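You operate a simulated robot arm through the tools that you are given. There is no shell and no other tool. Be economical: measure what you need, move in short steps, check, and stop when the job is done.

You are at the controls of a simulated robot arm. One attempt, no reset.

Task
Stack the red tray over the grey one, using the red tray's own two posts.
Fine: fit them in the grey tray's empty corner holes; the jobs notebook goes in the red tray.

It is judged by the outcome, as a careful person would: the job done as asked, and still so three seconds after it is handed in. It fails if anything else is knocked over, pushed out of place, dropped, spilled or broken.

Robot
A 6-joint arm with a two-finger parallel gripper, fixed in place. Base frame: the origin is at the foot of the arm, x ahead of it, y to its left, z up. Readings come in m, degrees, newtons and seconds.
With the tool pointing down near the work surface it reaches from about 0.14 to 0.84 m from the base axis. Its first joint turns from -166.0 to 166.0 degrees. Payload 3.91 kg.
The TCP is the grasp point between the finger pads, 0.03 m short of the fingertips. In the tool frame z runs along the fingers and y along their closing line. The gripper opens to 0.11 m. The fingers are 0.02 m wide and 0.01 m thick; the gripper's body (0.048 by 0.112 m) begins 0.055 m behind the TCP.
Orientation is that of the tool frame in the base frame, as a unit quaternion [w, x, y, z]. With the fingers straight down and closing along the base's y, the tool's x points along the base's -x, its y along +y and its z along -z.

Tools
- The arm moves only by the tool arm_command. Its argument "moves" is a list of rows, each a list of 3 entries, a list of its own where there are three numbers: the shift along the tool's x, y, z in m, then the turn, a rotation vector about the tool's x, y, z in degrees, then the gripper command, from -1 (shut) to 1 (fully open), values between in proportion. In form: [[[x, y, z], [wx, wy, wz], grip], ...]. A call has 1 to 8 rows; each row shifts and turns the commanded pose from where the row before left it, along the tool's axes as they then stand. A row lasts 0.2 s, in which the tool goes at most 0.05 m and 8.6 degrees; a call with a longer step from one row to the next is refused whole, and so is a gripper value outside its range. A pose out of reach is approached as far as the arm can. The call stops where the force on the tool passes 70 N (or 10 N more than at its start, if that is more) or the arm is blocked; 0.2 s more then pass. The fingers move at their own pace (about 0.108 m/s each) and stop on an object; they squeeze with about 29 N. The grip force told is the motor's: it shows also when the fingers shut on nothing. Time passes only in rows, and 0.2 s behind the last, so rows that do not move let the fingers close. The reply holds the time, the measured pose of the TCP, the force on the tool along the base axes, the opening and the grip force, in the units named above and with some noise, with the torque about the TCP (base axes, N m) and any sound that the robot's microphone picked up.
- Cameras (640 x 400 px; columns grow to the right, rows downward): "scene" is fixed at [0.4023, -0.65, 1.6591]; the picture's right is [0.91, 0.42, 0.00], its down [0.38, -0.81, -0.46] and it looks along [-0.19, 0.41, -0.89] (base axes); focal length 262 px, centre (320, 200). "wrist" rides on the gripper at [0.077, 0.007, -0.114] in the tool frame; the picture's right is [-0.09, 1.00, 0.00], its down [-0.80, -0.07, -0.59] and it looks along [-0.59, -0.05, 0.80] (tool axes); focal length 270 px, centre (320, 200). There is no depth. A picture from a camera that has moved, and an enlarged one, comes with that camera's place and axes in the base frame and with its lens.
- get_image(camera): a new picture of that camera. No time passes.
- move_column(by): slides the trunk up (or, below 0, down) by that many m; the arm rides with it, the base frame stays. It gives what a move gives, with no picture.
- close_up(camera, box): a new picture of the part [left, top, right, bottom] of that camera's present view, enlarged. No time passes.
- close_job(): hands the job in; it is judged then, once.

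Work in short steps. Places have to be worked out from the pictures, the camera data and where the tool is seen: move nearer, look again, correct. Check each grasp and each placing, and mend what went wrong. You have 120 turns and 76 pictures in all, those below and enlarged ones among them. Open the gripper and draw the arm clear of the work before you hand the job in, unless the task says otherwise; then end with one line.

The tools are called by a JSON object that holds its "method" and its "body". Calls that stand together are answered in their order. arm_command: Moves the arm, as the interface text tells. Its arguments: {"type":"object","properties":{"moves":{"type":"array","items":{"type":"array"}}},"required":["moves"]} The other tools are called the same way: move_column (by) slides the trunk up or down; get_image (camera) takes a picture; close_up (camera, box) takes an enlarged picture of a part of a camera's view; close_job () hands the job in.

At the start:

```text
time: 0.0
eef_pos: [0.147, -0.3274, 1.2993]
orientation: [0.0, 0.0, 1.0, 0.0]
force: [0.9, 0.3, 0.4]
moment: [0.02, 0.01, -0.02]
gripper_width: 0.11
grip_force: 0.0
trunk travel left (down, up): [-0.475, 0.065]
```

scene: 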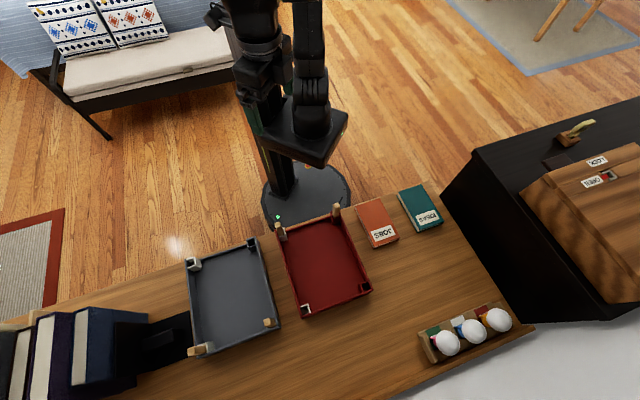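
wrist: 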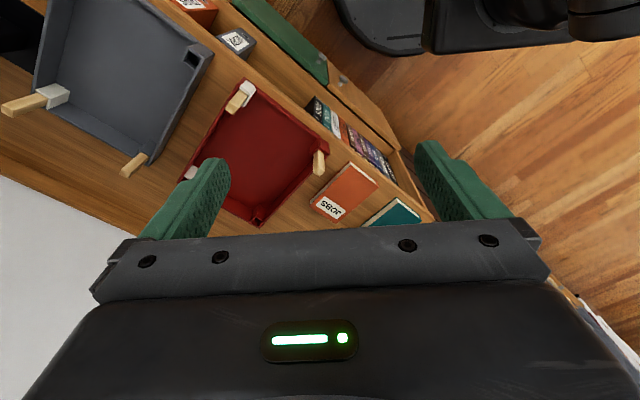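

I'll look closely at the trays and the notebooks first to find posts, holes and sizes.

{"method": "close_up", "body": {"camera": "scene", "box": [170, 180, 290, 370]}}

{"method": "close_up", "body": {"camera": "scene", "box": [260, 180, 460, 330]}}

{"method": "close_up", "body": {"camera": "wrist", "box": [0, 0, 440, 250]}}

```text
2.11 times, centred on (230, 275) of scene
camera zoom: at [0.4023, -0.65, 1.6591], right [0.91, 0.42, 0.0], down [0.38, -0.81, -0.46], along [-0.19, 0.41, -0.89], focal length 552 px, centre (510, 42)
```

zoom: 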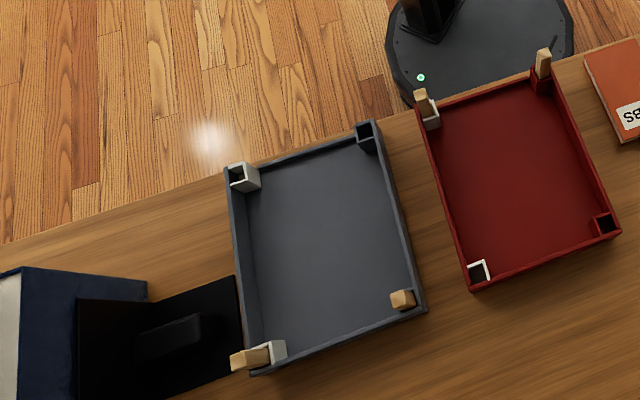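

```text
2.67 times, centred on (360, 255) of scene
camera zoom: at [0.4023, -0.65, 1.6591], right [0.91, 0.42, 0.0], down [0.38, -0.81, -0.46], along [-0.19, 0.41, -0.89], focal length 699 px, centre (213, 53)
```

zoom: 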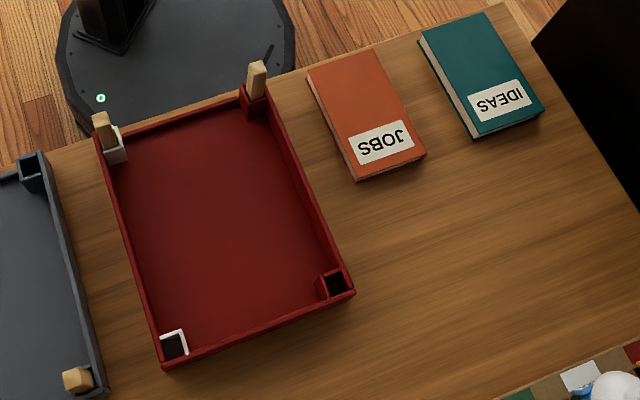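

```text
1.45 times, centred on (220, 125) of wrist
camera zoom: at [0.0708, -0.3201, 1.4146], right [0.09, 1.0, 0.0], down [0.8, -0.07, 0.59], along [0.59, -0.05, -0.8], focal length 393 px, centre (466, 309)
```

zoom: 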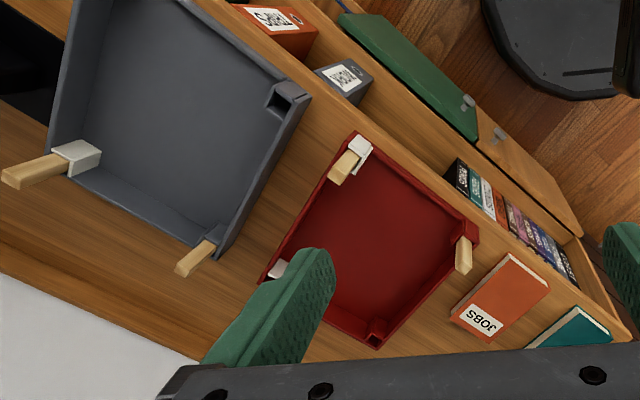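

Two equal trays (~0.25 x 0.195 m) lie turned about 45°: red centred near (0.335,-0.485), grey near (0.15,-0.665). Red's posts stand in its two robot-side corners and grey's empty holes are on the same side. I'll turn the tool 45° and come lower to look.

{"method": "arm_command", "body": {"moves": [[[0, 0, 0.025], [0, 0, 7.5], 1], [[0, 0, 0.025], [0, 0, 7.5], 1], [[0, 0, 0.025], [0, 0, 7.5], 1], [[0, 0, 0.025], [0, 0, 7.5], 1], [[0, 0, 0.025], [0, 0, 7.5], 1], [[0, 0, 0.02], [0, 0, 7.5], 1]]}}

{"method": "get_image", "body": {"camera": "wrist"}}

```text
time: 1.4
eef_pos: [0.1479, -0.3273, 1.1525]
orientation: [0.0, 0.383, 0.924, -0.001]
force: [0.5, 0.1, 0.3]
moment: [0.01, 0.03, -0.01]
gripper_width: 0.1099
grip_force: 0.0
trunk travel left (down, up): [-0.475, 0.065]
```

```text
70 pictures are left
camera wrist: at [0.0986, -0.268, 1.2683], right [0.77, 0.64, 0.0], down [0.52, -0.62, 0.59], along [0.38, -0.46, -0.8], focal length 270 px, centre (320, 200)
```

wrist: 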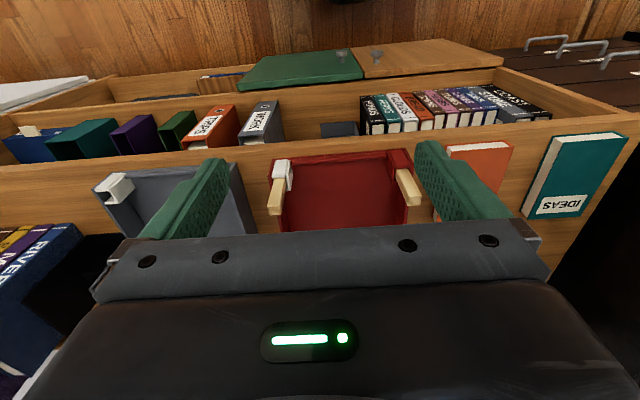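

UL post top triangulates to about (0.188,-0.467, z≈1.008). I move to hover over it and look from both cameras.

{"method": "arm_command", "body": {"moves": [[[-0.04, -0.024, 0.01], [0, 0, 0], 1], [[-0.04, -0.024, 0.02], [0, 0, 0], 1], [[-0.045, -0.023, 0.02], [0, 0, 0], 1], [[0, 0, 0], [0, 0, 0], 1]]}}

{"method": "get_image", "body": {"camera": "wrist"}}

{"method": "close_up", "body": {"camera": "scene", "box": [230, 170, 390, 270]}}

```text
refused: row 2 steps farther than a row can; nothing moved
```

```text
69 pictures are left
camera wrist: at [0.0986, -0.268, 1.2683], right [0.77, 0.64, 0.0], down [0.52, -0.62, 0.59], along [0.38, -0.46, -0.8], focal length 270 px, centre (320, 200)
```

wrist: 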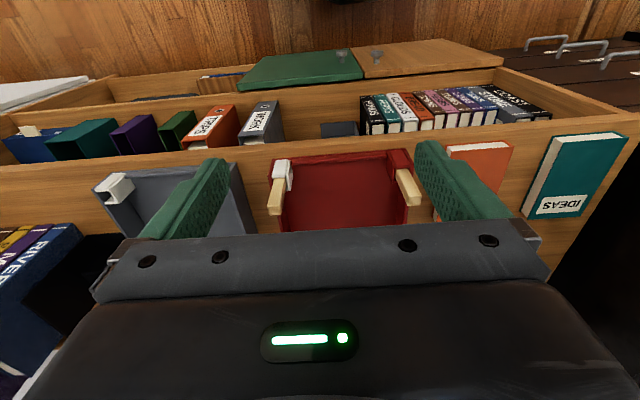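

```text
4.00 times, centred on (310, 220) of scene
camera zoom: at [0.4023, -0.65, 1.6591], right [0.91, 0.42, 0.0], down [0.38, -0.81, -0.46], along [-0.19, 0.41, -0.89], focal length 1048 px, centre (360, 120)
```

zoom: 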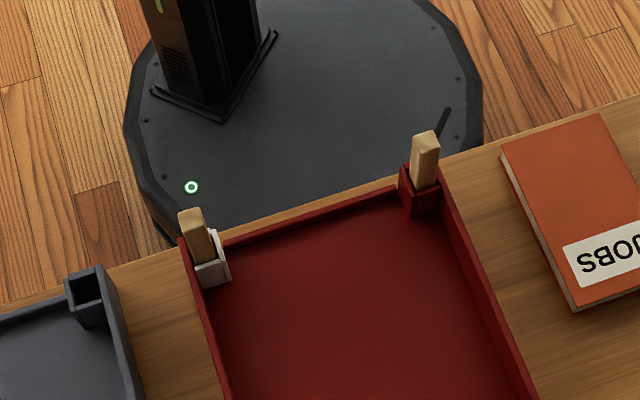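

The step was too long; same move in smaller rows.

{"method": "arm_command", "body": {"moves": [[[-0.032, -0.018, 0.015], [0, 0, 0], 1], [[-0.032, -0.018, 0.015], [0, 0, 0], 1], [[-0.031, -0.018, 0.015], [0, 0, 0], 1], [[-0.031, -0.017, 0.015], [0, 0, 0], 1], [[0, 0, 0], [0, 0, 0], 1]]}}

{"method": "get_image", "body": {"camera": "wrist"}}

{"method": "close_up", "body": {"camera": "scene", "box": [220, 170, 380, 270]}}

```text
time: 2.6
eef_pos: [0.1866, -0.4669, 1.0932]
orientation: [-0.001, 0.383, 0.924, 0.001]
force: [0.5, 0.4, 1.1]
moment: [0.0, 0.0, 0.0]
gripper_width: 0.11
grip_force: 0.0
trunk travel left (down, up): [-0.475, 0.065]
```

```text
67 pictures are left
camera wrist: at [0.1373, -0.4076, 1.2098], right [0.77, 0.64, 0.0], down [0.52, -0.62, 0.59], along [0.38, -0.46, -0.8], focal length 270 px, centre (320, 200)
```

wrist: 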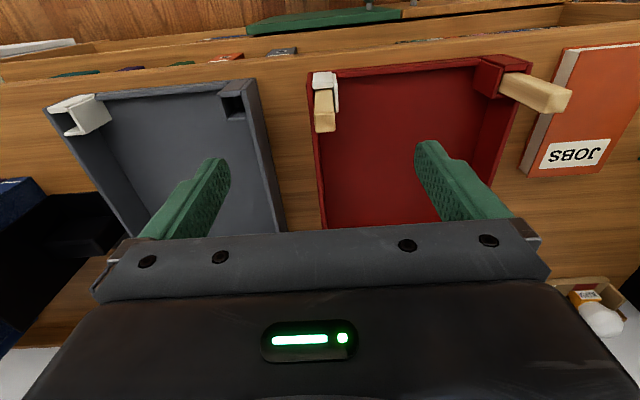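

```text
4.00 times, centred on (300, 220) of scene
camera zoom: at [0.4023, -0.65, 1.6591], right [0.91, 0.42, 0.0], down [0.38, -0.81, -0.46], along [-0.19, 0.41, -0.89], focal length 1048 px, centre (400, 120)
```

zoom: 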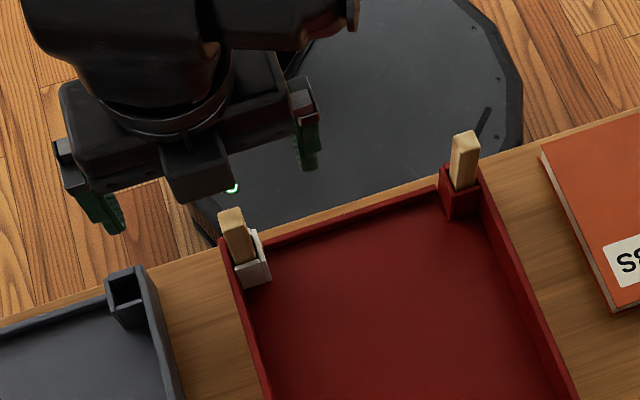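

Hover looks right; I zoom on the post and both sockets in the wrist view to refine before descending.

{"method": "close_up", "body": {"camera": "wrist", "box": [280, 50, 408, 130]}}

{"method": "close_up", "body": {"camera": "wrist", "box": [40, 60, 264, 200]}}

```text
5.00 times, centred on (344, 90) of wrist
camera zoom: at [0.1373, -0.4076, 1.2098], right [0.77, 0.64, 0.0], down [0.52, -0.62, 0.59], along [0.38, -0.46, -0.8], focal length 1351 px, centre (200, 750)
```

zoom: 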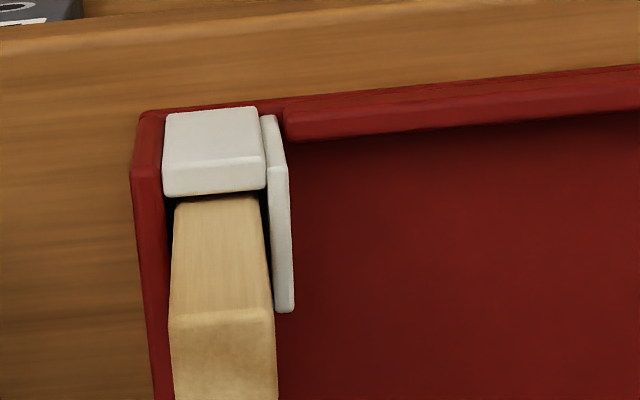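

```text
2.86 times, centred on (152, 130) of wrist
camera zoom: at [0.1373, -0.4076, 1.2098], right [0.77, 0.64, 0.0], down [0.52, -0.62, 0.59], along [0.38, -0.46, -0.8], focal length 772 px, centre (800, 400)
```

zoom: 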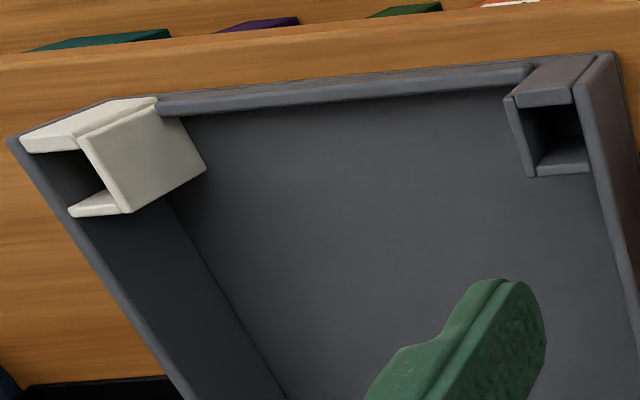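

Post tops come out at z≈1.001: UL (0.189,-0.464), UR (0.310,-0.341); the white socket top is near z 0.952, posts ~16 mm wide. I shift 3.5 mm and descend so tips stay above the socket.

{"method": "arm_command", "body": {"moves": [[[0, 0.0035, 0.035], [0, 0, 0], 1], [[0, 0, 0.035], [0, 0, 0], 0.3], [[0, 0, 0.032], [0, 0, 0], 0.0], [[0, 0, 0], [0, 0, 0], 0.0]]}}

{"method": "close_up", "body": {"camera": "scene", "box": [230, 170, 358, 250]}}

{"method": "close_up", "body": {"camera": "wrist", "box": [200, 60, 440, 210]}}

```text
time: 3.6
eef_pos: [0.1882, -0.4646, 0.9917]
orientation: [0.0, 0.383, 0.924, 0.001]
force: [0.1, 0.4, 0.2]
moment: [-0.02, 0.0, 0.01]
gripper_width: 0.0549
grip_force: 0.1
trunk travel left (down, up): [-0.475, 0.065]
```

```text
5.00 times, centred on (294, 210) of scene
camera zoom: at [0.4023, -0.65, 1.6591], right [0.91, 0.42, 0.0], down [0.38, -0.81, -0.46], along [-0.19, 0.41, -0.89], focal length 1310 px, centre (450, 150)
```

zoom: 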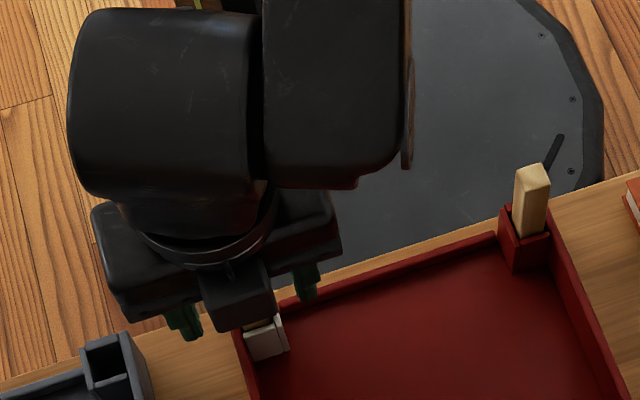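

```text
2.67 times, centred on (320, 135) of wrist
camera zoom: at [0.1385, -0.405, 1.1073], right [0.77, 0.64, 0.0], down [0.52, -0.62, 0.59], along [0.38, -0.46, -0.8], focal length 721 px, centre (320, 373)
```

zoom: 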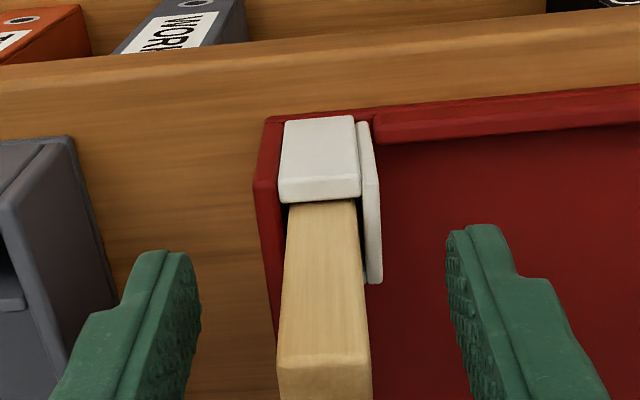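

The post is centred between the fingers. Closing.

{"method": "arm_command", "body": {"moves": [[[0, 0, 0], [0, 0, 0], -0.4], [[0, 0, 0], [0, 0, 0], -0.8], [[0, 0, 0], [0, 0, 0], -1], [[0, 0, 0], [0, 0, 0], -1]]}}

```text
time: 4.6
eef_pos: [0.1872, -0.4646, 0.9912]
orientation: [0.0, 0.383, 0.924, 0.0]
force: [-0.6, -0.7, 0.2]
moment: [-0.01, 0.0, 0.01]
gripper_width: 0.0148
grip_force: 29.2
trunk travel left (down, up): [-0.475, 0.065]
```

Gripped (14.8 mm, 29 N, negligible side force). Pulling straight up.

{"method": "arm_command", "body": {"moves": [[[0, 0, -0.01], [0, 0, 0], -1], [[0, 0, -0.015], [0, 0, 0], -1], [[0, 0, -0.02], [0, 0, 0], -1], [[0, 0, -0.025], [0, 0, 0], -1], [[0, 0, -0.03], [0, 0, 0], -1], [[0, 0, 0], [0, 0, 0], -1]]}}

{"method": "get_image", "body": {"camera": "wrist"}}

{"method": "close_up", "body": {"camera": "scene", "box": [170, 160, 378, 290]}}

```text
time: 6.0
eef_pos: [0.1885, -0.4626, 1.0916]
orientation: [0.0, 0.382, 0.924, 0.0]
force: [-0.5, 0.4, 0.6]
moment: [-0.02, -0.01, -0.01]
gripper_width: 0.0147
grip_force: 29.0
trunk travel left (down, up): [-0.475, 0.065]
```

```text
61 pictures are left
camera wrist: at [0.1396, -0.4036, 1.2074], right [0.77, 0.64, 0.0], down [0.52, -0.62, 0.59], along [0.38, -0.46, -0.8], focal length 270 px, centre (320, 200)
```

wrist: 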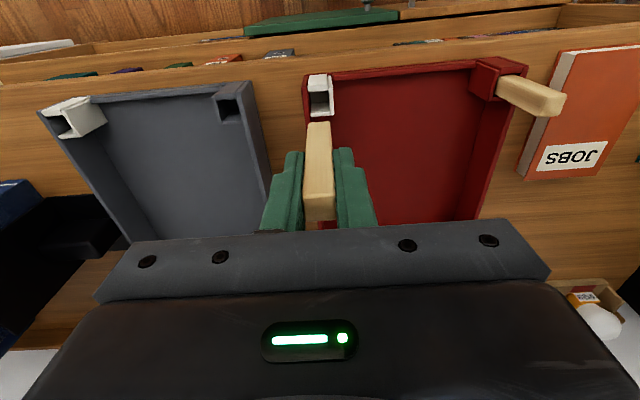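

```text
3.08 times, centred on (274, 225) of scene
camera zoom: at [0.4023, -0.65, 1.6591], right [0.91, 0.42, 0.0], down [0.38, -0.81, -0.46], along [-0.19, 0.41, -0.89], focal length 806 px, centre (462, 123)
```

zoom: 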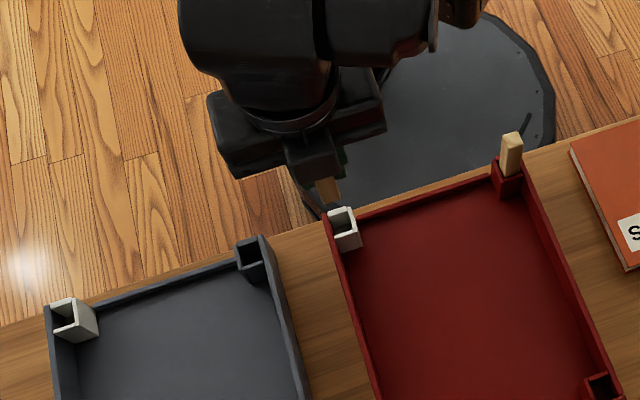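

Post is free, about 97 mm long (its foot 85 mm below TCP). Now zoom on both white sockets in the scene camera to get the exact red→grey offset.

{"method": "close_up", "body": {"camera": "scene", "box": [161, 244, 225, 284]}}

{"method": "close_up", "body": {"camera": "scene", "box": [249, 214, 313, 254]}}

```text
10.00 times, centred on (193, 264) of scene
camera zoom: at [0.4023, -0.65, 1.6591], right [0.91, 0.42, 0.0], down [0.38, -0.81, -0.46], along [-0.19, 0.41, -0.89], focal length 2620 px, centre (1590, -440)
```

zoom: 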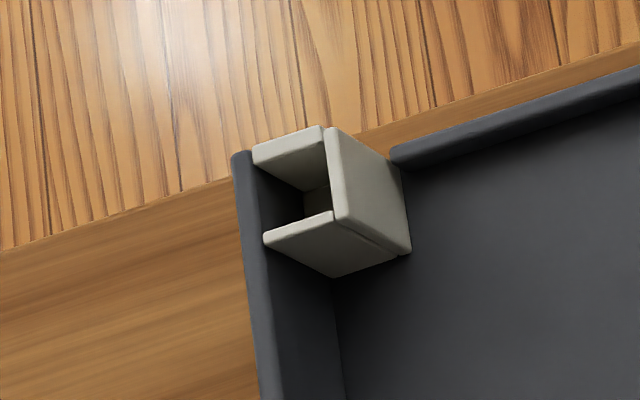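

```text
10.00 times, centred on (281, 234) of scene
camera zoom: at [0.4023, -0.65, 1.6591], right [0.91, 0.42, 0.0], down [0.38, -0.81, -0.46], along [-0.19, 0.41, -0.89], focal length 2620 px, centre (710, -140)
```

zoom: 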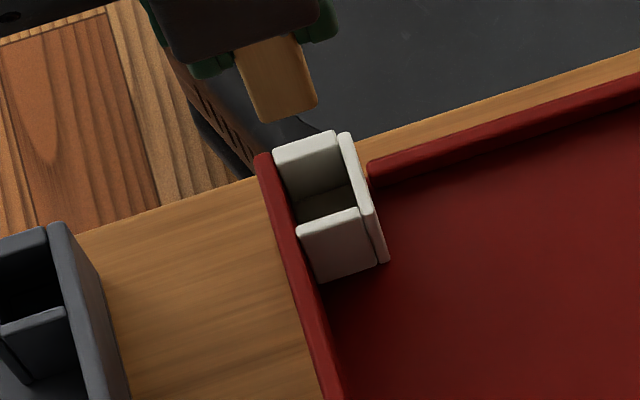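

Socket offset red→grey computes to (-0.179,-0.179). I carry the post along the tool's −y at this height to over the grey white socket.

{"method": "arm_command", "body": {"moves": [[[0, -0.03, 0], [0, 0, 0], -1], [[0, -0.045, 0], [0, 0, 0], -1], [[0, -0.045, 0], [0, 0, 0], -1], [[0, -0.045, 0], [0, 0, 0], -1], [[0, -0.045, 0], [0, 0, 0], -1], [[0, -0.0435, 0], [0, 0, 0], -1], [[0, 0, 0.02], [0, 0, 0], -1], [[0, 0, 0], [0, 0, 0], -1]]}}

{"method": "close_up", "body": {"camera": "wrist", "box": [256, 60, 384, 140]}}

{"method": "close_up", "body": {"camera": "scene", "box": [161, 239, 225, 279]}}

```text
time: 7.8
eef_pos: [0.0096, -0.6437, 1.0714]
orientation: [0.0, 0.382, 0.924, 0.0]
force: [-0.9, -0.3, 0.1]
moment: [0.0, 0.02, 0.0]
gripper_width: 0.0148
grip_force: 29.3
trunk travel left (down, up): [-0.475, 0.065]
```

```text
5.00 times, centred on (320, 100) of wrist
camera zoom: at [-0.0402, -0.5843, 1.1865], right [0.77, 0.64, 0.0], down [0.52, -0.62, 0.59], along [0.38, -0.46, -0.8], focal length 1351 px, centre (320, 700)
```

zoom: 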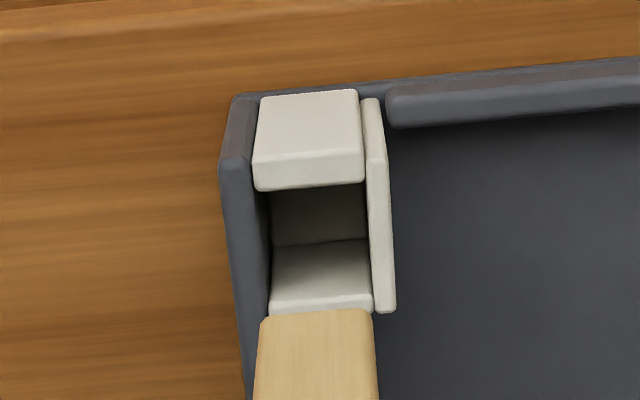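

```text
10.00 times, centred on (193, 259) of scene
camera zoom: at [0.4023, -0.65, 1.6591], right [0.91, 0.42, 0.0], down [0.38, -0.81, -0.46], along [-0.19, 0.41, -0.89], focal length 2620 px, centre (1590, -390)
```

zoom: 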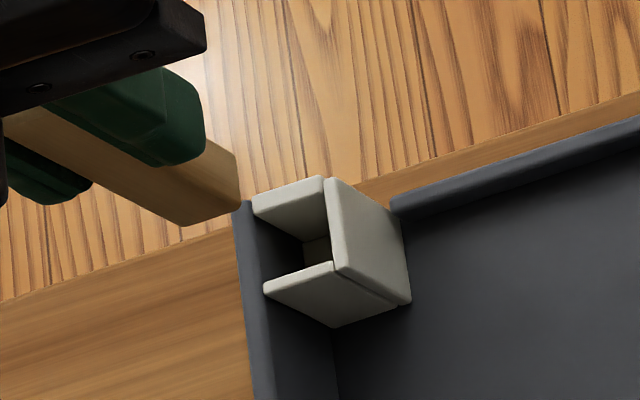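

Wrist view puts the post foot's column (316) right on the socket opening's centre (≈315), and the fore-aft coordinate matches the grip pose. Lower to just above the socket and look again.

{"method": "arm_command", "body": {"moves": [[[0, 0, 0.012], [0, 0, 0], -1], [[0, 0, 0.012], [0, 0, 0], -1], [[0, 0, 0], [0, 0, 0], -1]]}}

{"method": "close_up", "body": {"camera": "wrist", "box": [256, 60, 384, 140]}}

{"method": "close_up", "body": {"camera": "scene", "box": [161, 239, 225, 279]}}

```text
time: 8.6
eef_pos: [0.0081, -0.6432, 1.0465]
orientation: [0.0, 0.383, 0.924, 0.0]
force: [0.6, 0.7, 0.2]
moment: [0.01, 0.0, 0.0]
gripper_width: 0.015
grip_force: 29.3
trunk travel left (down, up): [-0.475, 0.065]
```

```text
5.00 times, centred on (320, 100) of wrist
camera zoom: at [-0.0404, -0.5843, 1.1625], right [0.77, 0.64, 0.0], down [0.52, -0.62, 0.59], along [0.38, -0.46, -0.8], focal length 1351 px, centre (320, 700)
```

zoom: 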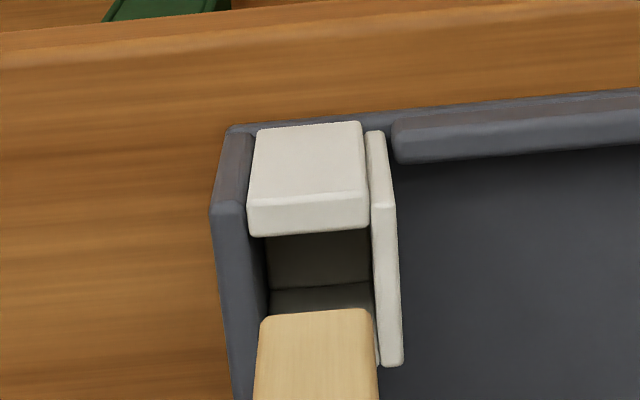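

```text
10.00 times, centred on (193, 259) of scene
camera zoom: at [0.4023, -0.65, 1.6591], right [0.91, 0.42, 0.0], down [0.38, -0.81, -0.46], along [-0.19, 0.41, -0.89], focal length 2620 px, centre (1590, -390)
```

zoom: 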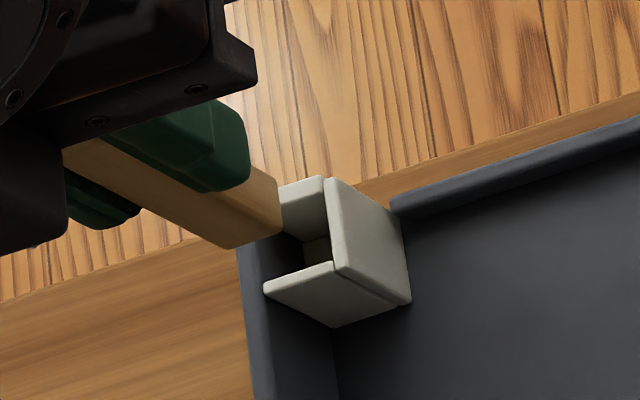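

Foot and opening are still aligned. Continue down gently, watching force.

{"method": "arm_command", "body": {"moves": [[[0, 0, 0.006], [0, 0, 0], -1], [[0, 0, 0.006], [0, 0, 0], -1], [[0, 0, 0], [0, 0, 0], -1]]}}

{"method": "close_up", "body": {"camera": "wrist", "box": [256, 60, 384, 140]}}

```text
time: 9.4
eef_pos: [0.0089, -0.6432, 1.0344]
orientation: [0.0, 0.382, 0.924, -0.001]
force: [0.6, -0.5, -0.5]
moment: [-0.03, 0.03, 0.01]
gripper_width: 0.0148
grip_force: 28.8
trunk travel left (down, up): [-0.475, 0.065]
```

```text
5.00 times, centred on (320, 100) of wrist
camera zoom: at [-0.0407, -0.5845, 1.1513], right [0.77, 0.64, 0.0], down [0.52, -0.62, 0.59], along [0.38, -0.46, -0.8], focal length 1351 px, centre (320, 700)
```

zoom: 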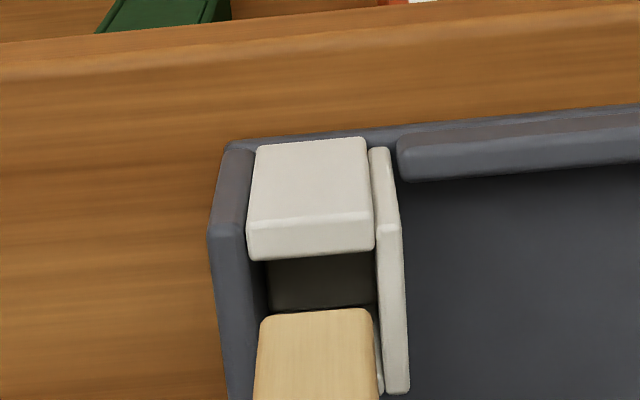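

Triangulating again, the socket top is nearer z≈0.941, so the foot (≈0.961) is still above it; alignment is good to ~1 mm. Nudge +0.7 mm sideways and lower more.

{"method": "arm_command", "body": {"moves": [[[0, 0.0007, 0.006], [0, 0, 0], -1], [[0, 0, 0.006], [0, 0, 0], -1], [[0, 0, 0.003], [0, 0, 0], -1], [[0, 0, 0], [0, 0, 0], -1]]}}

{"method": "close_up", "body": {"camera": "wrist", "box": [256, 60, 384, 140]}}

```text
time: 10.4
eef_pos: [0.011, -0.6423, 1.0213]
orientation: [0.001, 0.382, 0.924, -0.001]
force: [0.3, -1.2, 6.7]
moment: [-0.06, -0.03, 0.01]
gripper_width: 0.015
grip_force: 28.8
trunk travel left (down, up): [-0.475, 0.065]
```

```text
5.00 times, centred on (320, 100) of wrist
camera zoom: at [-0.0389, -0.583, 1.1369], right [0.77, 0.64, 0.0], down [0.52, -0.62, 0.6], along [0.38, -0.46, -0.8], focal length 1351 px, centre (320, 700)
```

zoom: 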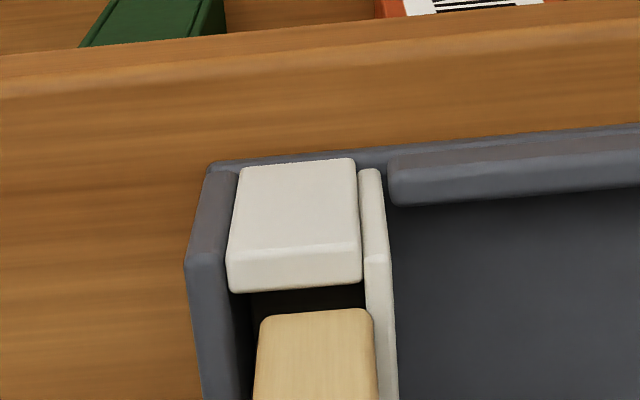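

The foot touches the socket's right plate (6.7 N); it's ~1.4 mm too far right. Lift slightly, shift back and retry.

{"method": "arm_command", "body": {"moves": [[[0, 0, -0.005], [0, 0, 0], -1], [[0, -0.0015, 0], [0, 0, 0], -1], [[0, 0, 0], [0, 0, 0], -1]]}}

{"method": "close_up", "body": {"camera": "wrist", "box": [256, 60, 384, 140]}}

```text
time: 11.2
eef_pos: [0.009, -0.6442, 1.0234]
orientation: [0.0, 0.383, 0.924, 0.0]
force: [0.6, 0.2, 0.2]
moment: [-0.02, 0.04, 0.03]
gripper_width: 0.0149
grip_force: 28.8
trunk travel left (down, up): [-0.475, 0.065]
```

```text
5.00 times, centred on (320, 100) of wrist
camera zoom: at [-0.0404, -0.5847, 1.141], right [0.77, 0.64, 0.0], down [0.52, -0.62, 0.59], along [0.38, -0.46, -0.8], focal length 1351 px, centre (320, 700)
```

zoom: 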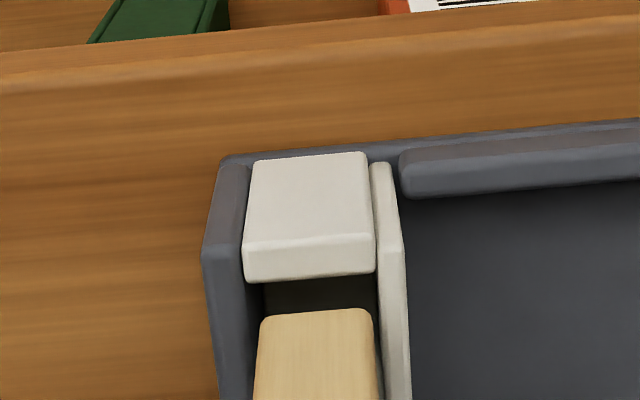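

Now centred between wall and plate. Lower again in small steps.

{"method": "arm_command", "body": {"moves": [[[0, 0.0004, 0.004], [0, 0, 0], -1], [[0, 0, 0.004], [0, 0, 0], -1], [[0, 0, 0.003], [0, 0, 0], -1], [[0, 0, 0], [0, 0, 0], -1]]}}

{"method": "close_up", "body": {"camera": "wrist", "box": [256, 60, 384, 140]}}

```text
time: 12.2
eef_pos: [0.0083, -0.6441, 1.0144]
orientation: [0.0, 0.383, 0.924, 0.0]
force: [0.4, -0.1, -0.4]
moment: [-0.01, 0.02, 0.01]
gripper_width: 0.0148
grip_force: 29.1
trunk travel left (down, up): [-0.475, 0.065]
```

```text
5.00 times, centred on (320, 100) of wrist
camera zoom: at [-0.0395, -0.5839, 1.1307], right [0.77, 0.64, 0.0], down [0.52, -0.62, 0.59], along [0.38, -0.46, -0.8], focal length 1351 px, centre (320, 700)
```

zoom: 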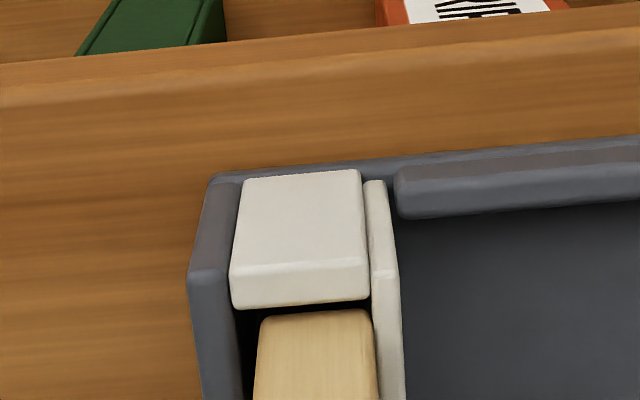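

Force is zero and the foot is about at the opening; there's a bit more gap on the left, so a −0.8 mm nudge while lowering.

{"method": "arm_command", "body": {"moves": [[[0, -0.0008, 0], [0, 0, 0], -1], [[0, 0, 0.004], [0, 0, 0], -1], [[0, 0, 0.004], [0, 0, 0], -1], [[0, 0, 0], [0, 0, 0], -1]]}}

{"method": "close_up", "body": {"camera": "wrist", "box": [256, 60, 384, 140]}}

```text
time: 13.2
eef_pos: [0.0075, -0.6439, 1.0067]
orientation: [0.001, 0.383, 0.924, 0.001]
force: [1.2, -0.7, 0.2]
moment: [0.0, 0.04, 0.0]
gripper_width: 0.0149
grip_force: 28.9
trunk travel left (down, up): [-0.475, 0.065]
```

```text
5.00 times, centred on (320, 100) of wrist
camera zoom: at [-0.0407, -0.5849, 1.1229], right [0.77, 0.64, 0.0], down [0.52, -0.62, 0.59], along [0.38, -0.46, -0.8], focal length 1351 px, centre (320, 700)
```

zoom: 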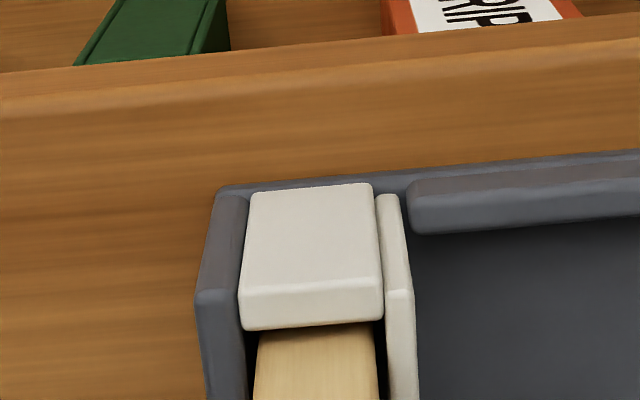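

The foot has entered the socket. Continue down to the seating height (~TCP 0.991).

{"method": "arm_command", "body": {"moves": [[[0, 0, 0.005], [0, 0, 0], -1], [[0, 0, 0.005], [0, 0, 0], -1], [[0, 0, 0.004], [0, 0, 0], -1], [[0, 0, 0.002], [0, 0, 0], -1], [[0, 0, 0], [0, 0, 0], -1]]}}

```text
time: 14.4
eef_pos: [0.008, -0.6444, 0.9905]
orientation: [0.0, 0.382, 0.924, -0.001]
force: [-0.5, 0.5, 5.2]
moment: [-0.01, -0.03, 0.02]
gripper_width: 0.0151
grip_force: 28.6
trunk travel left (down, up): [-0.475, 0.065]
```

Seated at the same height as in the red tray (TCP 0.9905, 5 N upward). Release and rise.

{"method": "arm_command", "body": {"moves": [[[0, 0, 0], [0, 0, 0], -0.7], [[0, 0, 0], [0, 0, 0], -0.3], [[0, 0, 0], [0, 0, 0], 0.0], [[0, 0, -0.01], [0, 0, 0], 0.0], [[0, 0, -0.04], [0, 0, 0], 0.0], [[0, 0, -0.045], [0, 0, 0], 0.0], [[0, 0, 0], [0, 0, 0], 0.3]]}}

{"method": "close_up", "body": {"camera": "scene", "box": [150, 190, 390, 340]}}

```text
time: 16.0
eef_pos: [0.0083, -0.6446, 1.0868]
orientation: [0.0, 0.382, 0.924, 0.0]
force: [0.2, 0.3, 0.2]
moment: [-0.02, 0.02, -0.01]
gripper_width: 0.0714
grip_force: 0.0
trunk travel left (down, up): [-0.475, 0.065]
```

```text
2.67 times, centred on (270, 265) of scene
camera zoom: at [0.4023, -0.65, 1.6591], right [0.91, 0.42, 0.0], down [0.38, -0.81, -0.46], along [-0.19, 0.41, -0.89], focal length 699 px, centre (453, 27)
```

zoom: 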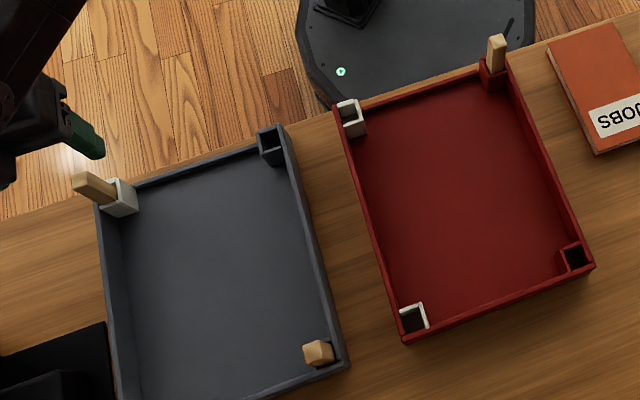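

Post 1 stands in the grey tray. Move along +y to above the red tray's second post near (0.309,-0.341).

{"method": "arm_command", "body": {"moves": [[[0, 0.045, 0], [0, 0, 0], 0.3], [[0, 0.045, 0], [0, 0, 0], 0.3], [[0, 0.045, 0], [0, 0, 0], 0.3], [[0, 0.045, 0], [0, 0, 0], 0.3], [[0, 0.045, 0], [0, 0, 0], 0.3], [[0, 0.045, 0], [0, 0, 0], 0.3], [[0, 0.045, 0], [0, 0, 0], 0.3], [[0, 0.045, 0], [0, 0, 0], 0.3]]}}

{"method": "arm_command", "body": {"moves": [[[0.001, 0.045, 0], [0, 0, 0], 0.3], [[0, 0.022, 0], [0, 0, 0], 0.3], [[0, 0, 0], [0, 0, 0], 0.3]]}}

{"method": "get_image", "body": {"camera": "wrist"}}

{"method": "close_up", "body": {"camera": "wrist", "box": [256, 50, 384, 130]}}

```text
time: 17.8
eef_pos: [0.2607, -0.3899, 1.0852]
orientation: [0.0, 0.382, 0.924, 0.0]
force: [-0.3, -0.3, -0.4]
moment: [0.02, 0.02, 0.03]
gripper_width: 0.0713
grip_force: 0.1
trunk travel left (down, up): [-0.475, 0.065]
```

```text
time: 18.6
eef_pos: [0.3087, -0.3407, 1.0848]
orientation: [-0.001, 0.382, 0.924, 0.0]
force: [-0.5, -0.2, -0.2]
moment: [0.0, -0.01, 0.05]
gripper_width: 0.0715
grip_force: 0.1
trunk travel left (down, up): [-0.475, 0.065]
```

```text
47 pictures are left
camera wrist: at [0.2602, -0.2819, 1.2021], right [0.77, 0.64, 0.0], down [0.52, -0.62, 0.59], along [0.38, -0.46, -0.8], focal length 270 px, centre (320, 200)
```

wrist: 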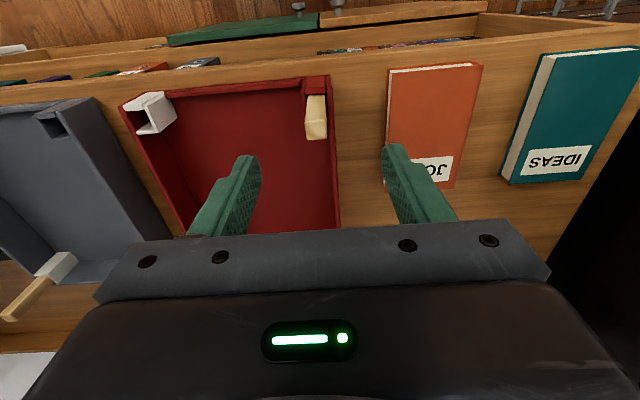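

```text
5.00 times, centred on (320, 90) of wrist
camera zoom: at [0.2602, -0.2819, 1.2021], right [0.77, 0.64, 0.0], down [0.52, -0.62, 0.59], along [0.38, -0.46, -0.8], focal length 1351 px, centre (320, 750)
```

zoom: 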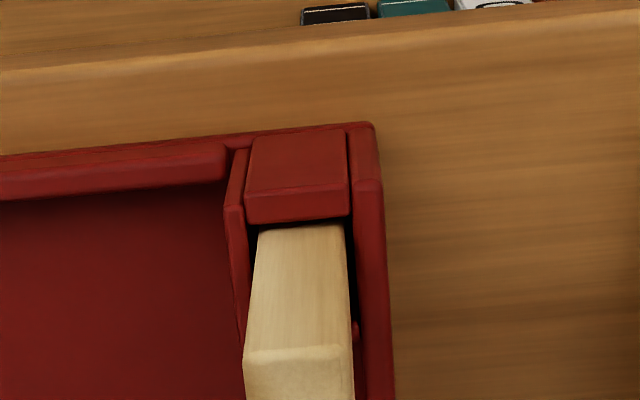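

Post 2 appears ~3 mm left of tool centre and the grip is 2 mm short fore-aft; correct and descend to 0.991.

{"method": "arm_command", "body": {"moves": [[[-0.002, -0.003, 0.0], [0, 0, 0], 0.3], [[0, 0, 0.035], [0, 0, 0], 0.1], [[0, 0, 0.035], [0, 0, 0], 0.0], [[0, 0, 0.0235], [0, 0, 0], 0.0], [[0, 0, 0], [0, 0, 0], 0.0]]}}

{"method": "close_up", "body": {"camera": "wrist", "box": [200, 60, 440, 210]}}

```text
time: 19.8
eef_pos: [0.3088, -0.3466, 0.9919]
orientation: [0.0, 0.383, 0.924, 0.0]
force: [0.2, 0.0, -1.0]
moment: [0.01, -0.03, 0.03]
gripper_width: 0.0549
grip_force: 0.0
trunk travel left (down, up): [-0.475, 0.065]
```

```text
2.67 times, centred on (320, 135) of wrist
camera zoom: at [0.2596, -0.2876, 1.1082], right [0.77, 0.64, 0.0], down [0.52, -0.62, 0.59], along [0.38, -0.46, -0.8], focal length 721 px, centre (320, 373)
```

zoom: 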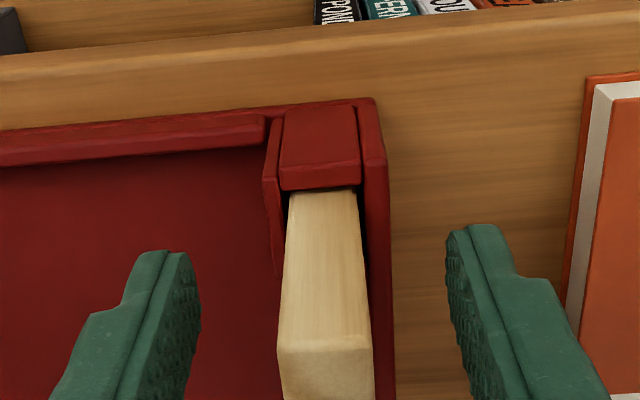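

Centred. Close on it and pull up.

{"method": "arm_command", "body": {"moves": [[[0.0015, 0, 0], [0, 0, 0], -0.3], [[0, 0, 0], [0, 0, 0], -0.8], [[0, 0, 0], [0, 0, 0], -1], [[0, 0, 0], [0, 0, 0], -1]]}}

{"method": "arm_command", "body": {"moves": [[[0, 0, -0.01], [0, 0, 0], -1], [[0, 0, -0.015], [0, 0, 0], -1], [[0, 0, -0.02], [0, 0, 0], -1], [[0, 0, -0.025], [0, 0, 0], -1], [[0, 0, -0.03], [0, 0, 0], -1], [[0, 0, 0], [0, 0, 0], -1]]}}

{"method": "close_up", "body": {"camera": "wrist", "box": [256, 60, 384, 140]}}

{"method": "close_up", "body": {"camera": "scene", "box": [150, 190, 390, 340]}}

```text
time: 20.8
eef_pos: [0.3077, -0.3437, 0.9925]
orientation: [0.0, 0.383, 0.924, 0.001]
force: [0.3, -0.7, -1.2]
moment: [-0.02, 0.01, 0.03]
gripper_width: 0.0146
grip_force: 29.0
trunk travel left (down, up): [-0.475, 0.065]
```

```text
time: 22.2
eef_pos: [0.3066, -0.3457, 1.093]
orientation: [0.0, 0.383, 0.924, 0.001]
force: [0.0, -0.6, 0.6]
moment: [-0.01, 0.01, 0.02]
gripper_width: 0.015
grip_force: 28.6
trunk travel left (down, up): [-0.475, 0.065]
```

```text
5.00 times, centred on (320, 100) of wrist
camera zoom: at [0.2592, -0.2862, 1.2084], right [0.77, 0.64, 0.0], down [0.52, -0.62, 0.59], along [0.38, -0.46, -0.8], focal length 1351 px, centre (320, 700)
```

zoom: 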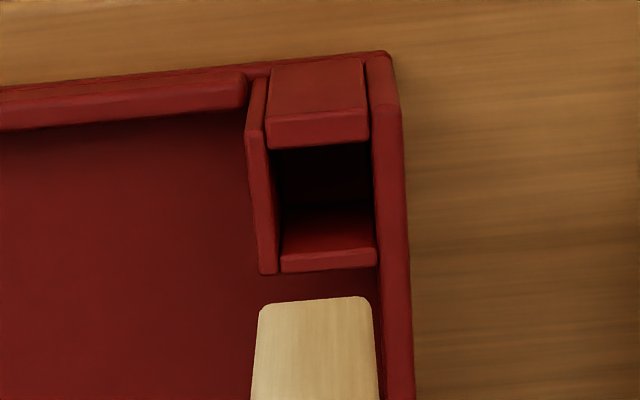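

```text
2.67 times, centred on (270, 265) of scene
camera zoom: at [0.4023, -0.65, 1.6591], right [0.91, 0.42, 0.0], down [0.38, -0.81, -0.46], along [-0.19, 0.41, -0.89], focal length 699 px, centre (453, 27)
```

zoom: 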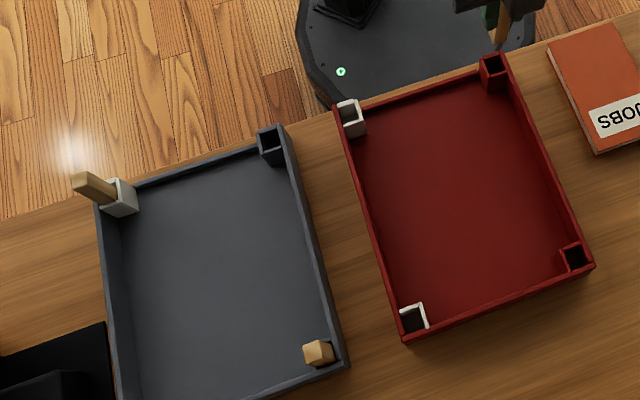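

Post 2 is out. Carry it by the same offset (−0.253 along tool y) to the grey robot-side right socket, lowering part-way.

{"method": "arm_command", "body": {"moves": [[[0, -0.03, 0], [0, 0, 0], -1], [[0, -0.045, 0], [0, 0, 0], -1], [[0, -0.045, 0], [0, 0, 0], -1], [[0, -0.045, 0], [0, 0, 0], -1], [[0, -0.045, 0], [0, 0, 0], -1], [[0, -0.0433, 0], [0, 0, 0], -1], [[0, 0, 0.04], [0, 0, 0], -1], [[0, 0, 0.015], [0, 0, 0], -1]]}}

{"method": "close_up", "body": {"camera": "wrist", "box": [256, 60, 384, 140]}}

```text
time: 24.0
eef_pos: [0.1282, -0.5226, 1.038]
orientation: [0.0, 0.382, 0.924, 0.0]
force: [-1.0, -0.1, 0.2]
moment: [-0.02, -0.04, -0.02]
gripper_width: 0.0148
grip_force: 29.2
trunk travel left (down, up): [-0.475, 0.065]
```

```text
5.00 times, centred on (320, 100) of wrist
camera zoom: at [0.0789, -0.4649, 1.1544], right [0.77, 0.64, 0.0], down [0.52, -0.62, 0.59], along [0.38, -0.46, -0.8], focal length 1351 px, centre (320, 700)
```

zoom: 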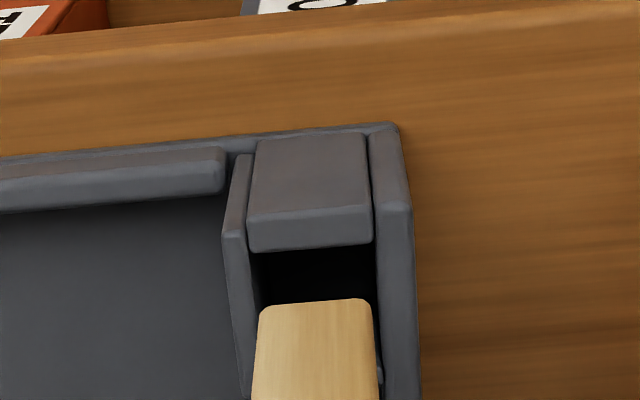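

Laterally centred; fore-aft the foot seems ~1 mm close to the back plate. Shift slightly forward and lower.

{"method": "arm_command", "body": {"moves": [[[-0.0008, 0, 0.006], [0, 0, 0], -1], [[0, 0, 0.006], [0, 0, 0], -1], [[0, 0, 0], [0, 0, 0], -1]]}}

{"method": "close_up", "body": {"camera": "wrist", "box": [256, 60, 384, 140]}}

{"method": "close_up", "body": {"camera": "scene", "box": [220, 220, 284, 260]}}

```text
time: 24.8
eef_pos: [0.129, -0.5233, 1.0263]
orientation: [0.0, 0.383, 0.924, 0.0]
force: [-0.2, 0.6, 0.2]
moment: [-0.03, 0.02, 0.02]
gripper_width: 0.0147
grip_force: 28.7
trunk travel left (down, up): [-0.475, 0.065]
```

```text
5.00 times, centred on (320, 100) of wrist
camera zoom: at [0.0794, -0.4645, 1.1418], right [0.77, 0.64, 0.0], down [0.52, -0.62, 0.59], along [0.38, -0.46, -0.8], focal length 1351 px, centre (320, 700)
```

zoom: 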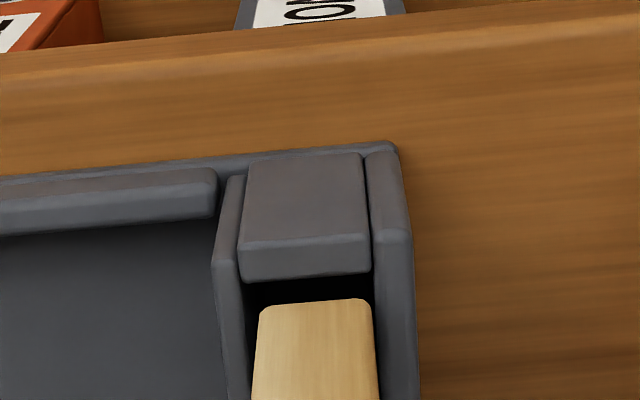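

```text
10.00 times, centred on (252, 240) of scene
camera zoom: at [0.4023, -0.65, 1.6591], right [0.91, 0.42, 0.0], down [0.38, -0.81, -0.46], along [-0.19, 0.41, -0.89], focal length 2620 px, centre (1000, -200)
```

zoom: 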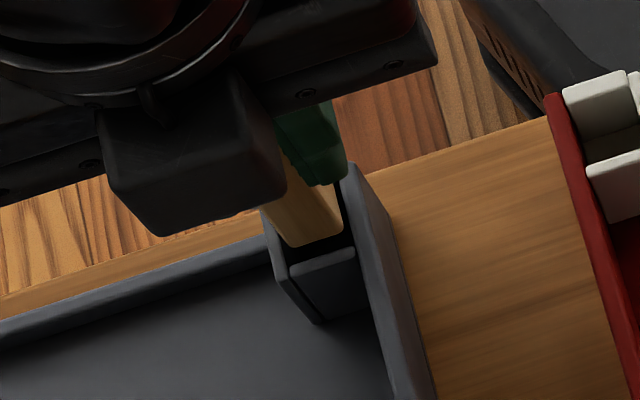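

Nearly at the opening; nudge −0.8 mm sideways, 0.8 mm forward, and lower.

{"method": "arm_command", "body": {"moves": [[[-0.0008, -0.0008, 0.004], [0, 0, 0], -1], [[0, 0, 0.004], [0, 0, 0], -1], [[0, 0, 0.003], [0, 0, 0], -1], [[0, 0, 0], [0, 0, 0], -1]]}}

{"method": "close_up", "body": {"camera": "wrist", "box": [256, 60, 384, 140]}}

```text
time: 25.8
eef_pos: [0.1283, -0.5252, 1.0127]
orientation: [0.001, 0.382, 0.924, 0.0]
force: [0.4, 0.3, 0.1]
moment: [-0.03, -0.02, -0.01]
gripper_width: 0.0146
grip_force: 29.1
trunk travel left (down, up): [-0.475, 0.065]
```

```text
5.00 times, centred on (320, 100) of wrist
camera zoom: at [0.0795, -0.4656, 1.1298], right [0.77, 0.64, 0.0], down [0.52, -0.62, 0.59], along [0.38, -0.46, -0.8], focal length 1351 px, centre (320, 700)
```

zoom: 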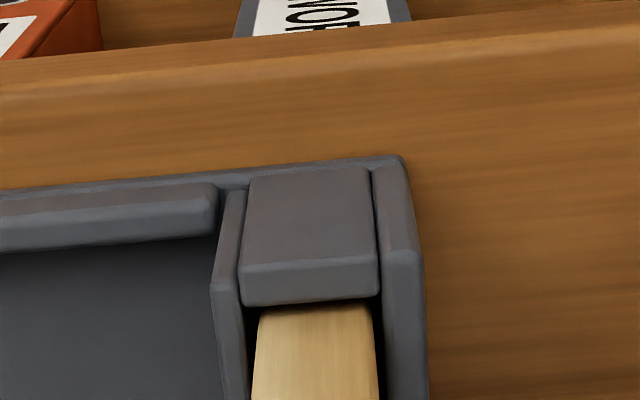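

Post 2's foot is inside with no force. Lower to seat.

{"method": "arm_command", "body": {"moves": [[[0, 0, 0.006], [0, 0, 0], -1], [[0, 0, 0.006], [0, 0, 0], -1], [[0, 0, 0.005], [0, 0, 0], -1], [[0, 0, 0.003], [0, 0, 0], -1], [[0, 0, 0], [0, 0, 0], -1]]}}

```text
time: 27.0
eef_pos: [0.1293, -0.5244, 0.9939]
orientation: [0.0, 0.382, 0.924, 0.0]
force: [0.8, 0.5, -0.1]
moment: [-0.02, 0.01, 0.0]
gripper_width: 0.0147
grip_force: 29.5
trunk travel left (down, up): [-0.475, 0.065]
```

{"method": "arm_command", "body": {"moves": [[[0, 0, 0.002], [0, 0, 0], -1], [[0, 0, 0.002], [0, 0, 0], -1], [[0, 0, 0], [0, 0, 0], -1]]}}

```text
time: 27.8
eef_pos: [0.1293, -0.5245, 0.992]
orientation: [0.0, 0.382, 0.924, -0.001]
force: [-0.3, 0.2, 12.5]
moment: [0.06, 0.02, -0.03]
gripper_width: 0.0149
grip_force: 28.7
trunk travel left (down, up): [-0.475, 0.065]
```

Seated (12 N at the bottom, same height as before). Release and rise, then view the result.

{"method": "arm_command", "body": {"moves": [[[0, 0, -0.001], [0, 0, 0], -0.7], [[0, 0, 0], [0, 0, 0], -0.3], [[0, 0, 0], [0, 0, 0], 0.0], [[0, 0, -0.01], [0, 0, 0], 0.0], [[0, 0, -0.04], [0, 0, 0], 0.0], [[0, 0, -0.045], [0, 0, 0], 0.0], [[0.04, 0, -0.02], [0, 0, 0], 0.3], [[0.04, 0, -0.02], [0, 0, 0], 0.3]]}}

{"method": "get_image", "body": {"camera": "wrist"}}

{"method": "close_up", "body": {"camera": "scene", "box": [150, 190, 406, 350]}}

```text
time: 29.6
eef_pos: [0.071, -0.4695, 1.1272]
orientation: [0.001, 0.383, 0.924, -0.001]
force: [0.3, 1.0, -0.2]
moment: [0.01, -0.01, -0.03]
gripper_width: 0.0714
grip_force: 0.0
trunk travel left (down, up): [-0.475, 0.065]
```

```text
38 pictures are left
camera wrist: at [0.0226, -0.4093, 1.2426], right [0.77, 0.64, 0.0], down [0.52, -0.62, 0.6], along [0.38, -0.46, -0.8], focal length 270 px, centre (320, 200)
```

wrist: 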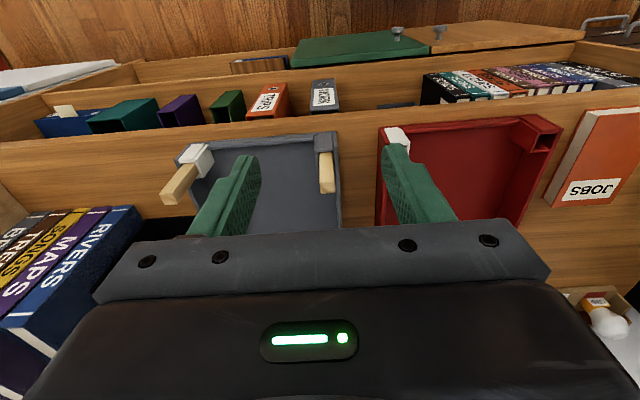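

```text
2.50 times, centred on (278, 270) of scene
camera zoom: at [0.4023, -0.65, 1.6591], right [0.91, 0.42, 0.0], down [0.38, -0.81, -0.46], along [-0.19, 0.41, -0.89], focal length 655 px, centre (425, 25)
```

zoom: 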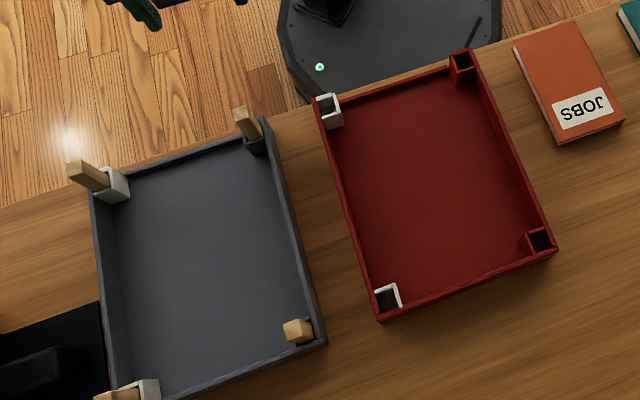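

Both posts stand upright. Before grasping the red tray, zoom on its sockets and the right wall to understand how it mates and where the wall is.

{"method": "close_up", "body": {"camera": "scene", "box": [286, 270, 382, 330]}}

{"method": "close_up", "body": {"camera": "scene", "box": [305, 190, 401, 250]}}

```text
6.67 times, centred on (334, 300) of scene
camera zoom: at [0.4023, -0.65, 1.6591], right [0.91, 0.42, 0.0], down [0.38, -0.81, -0.46], along [-0.19, 0.41, -0.89], focal length 1747 px, centre (227, -467)
```

zoom: 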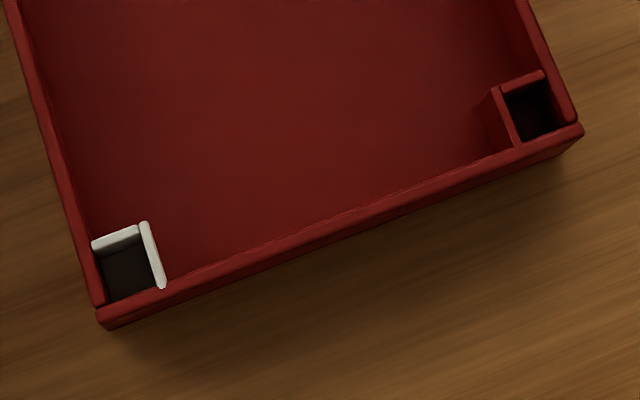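

```text
6.67 times, centred on (353, 220) of scene
camera zoom: at [0.4023, -0.65, 1.6591], right [0.91, 0.42, 0.0], down [0.38, -0.81, -0.46], along [-0.19, 0.41, -0.89], focal length 1747 px, centre (100, 67)
```

zoom: 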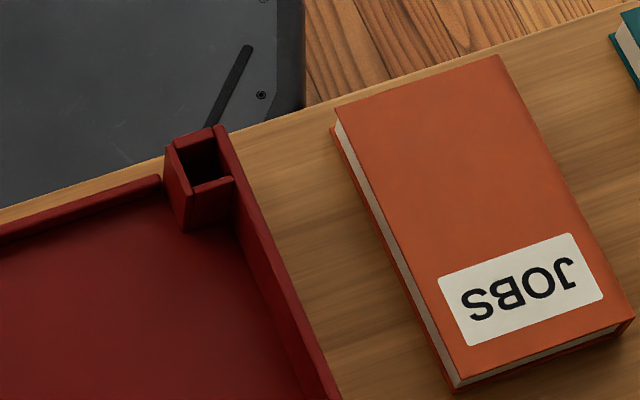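

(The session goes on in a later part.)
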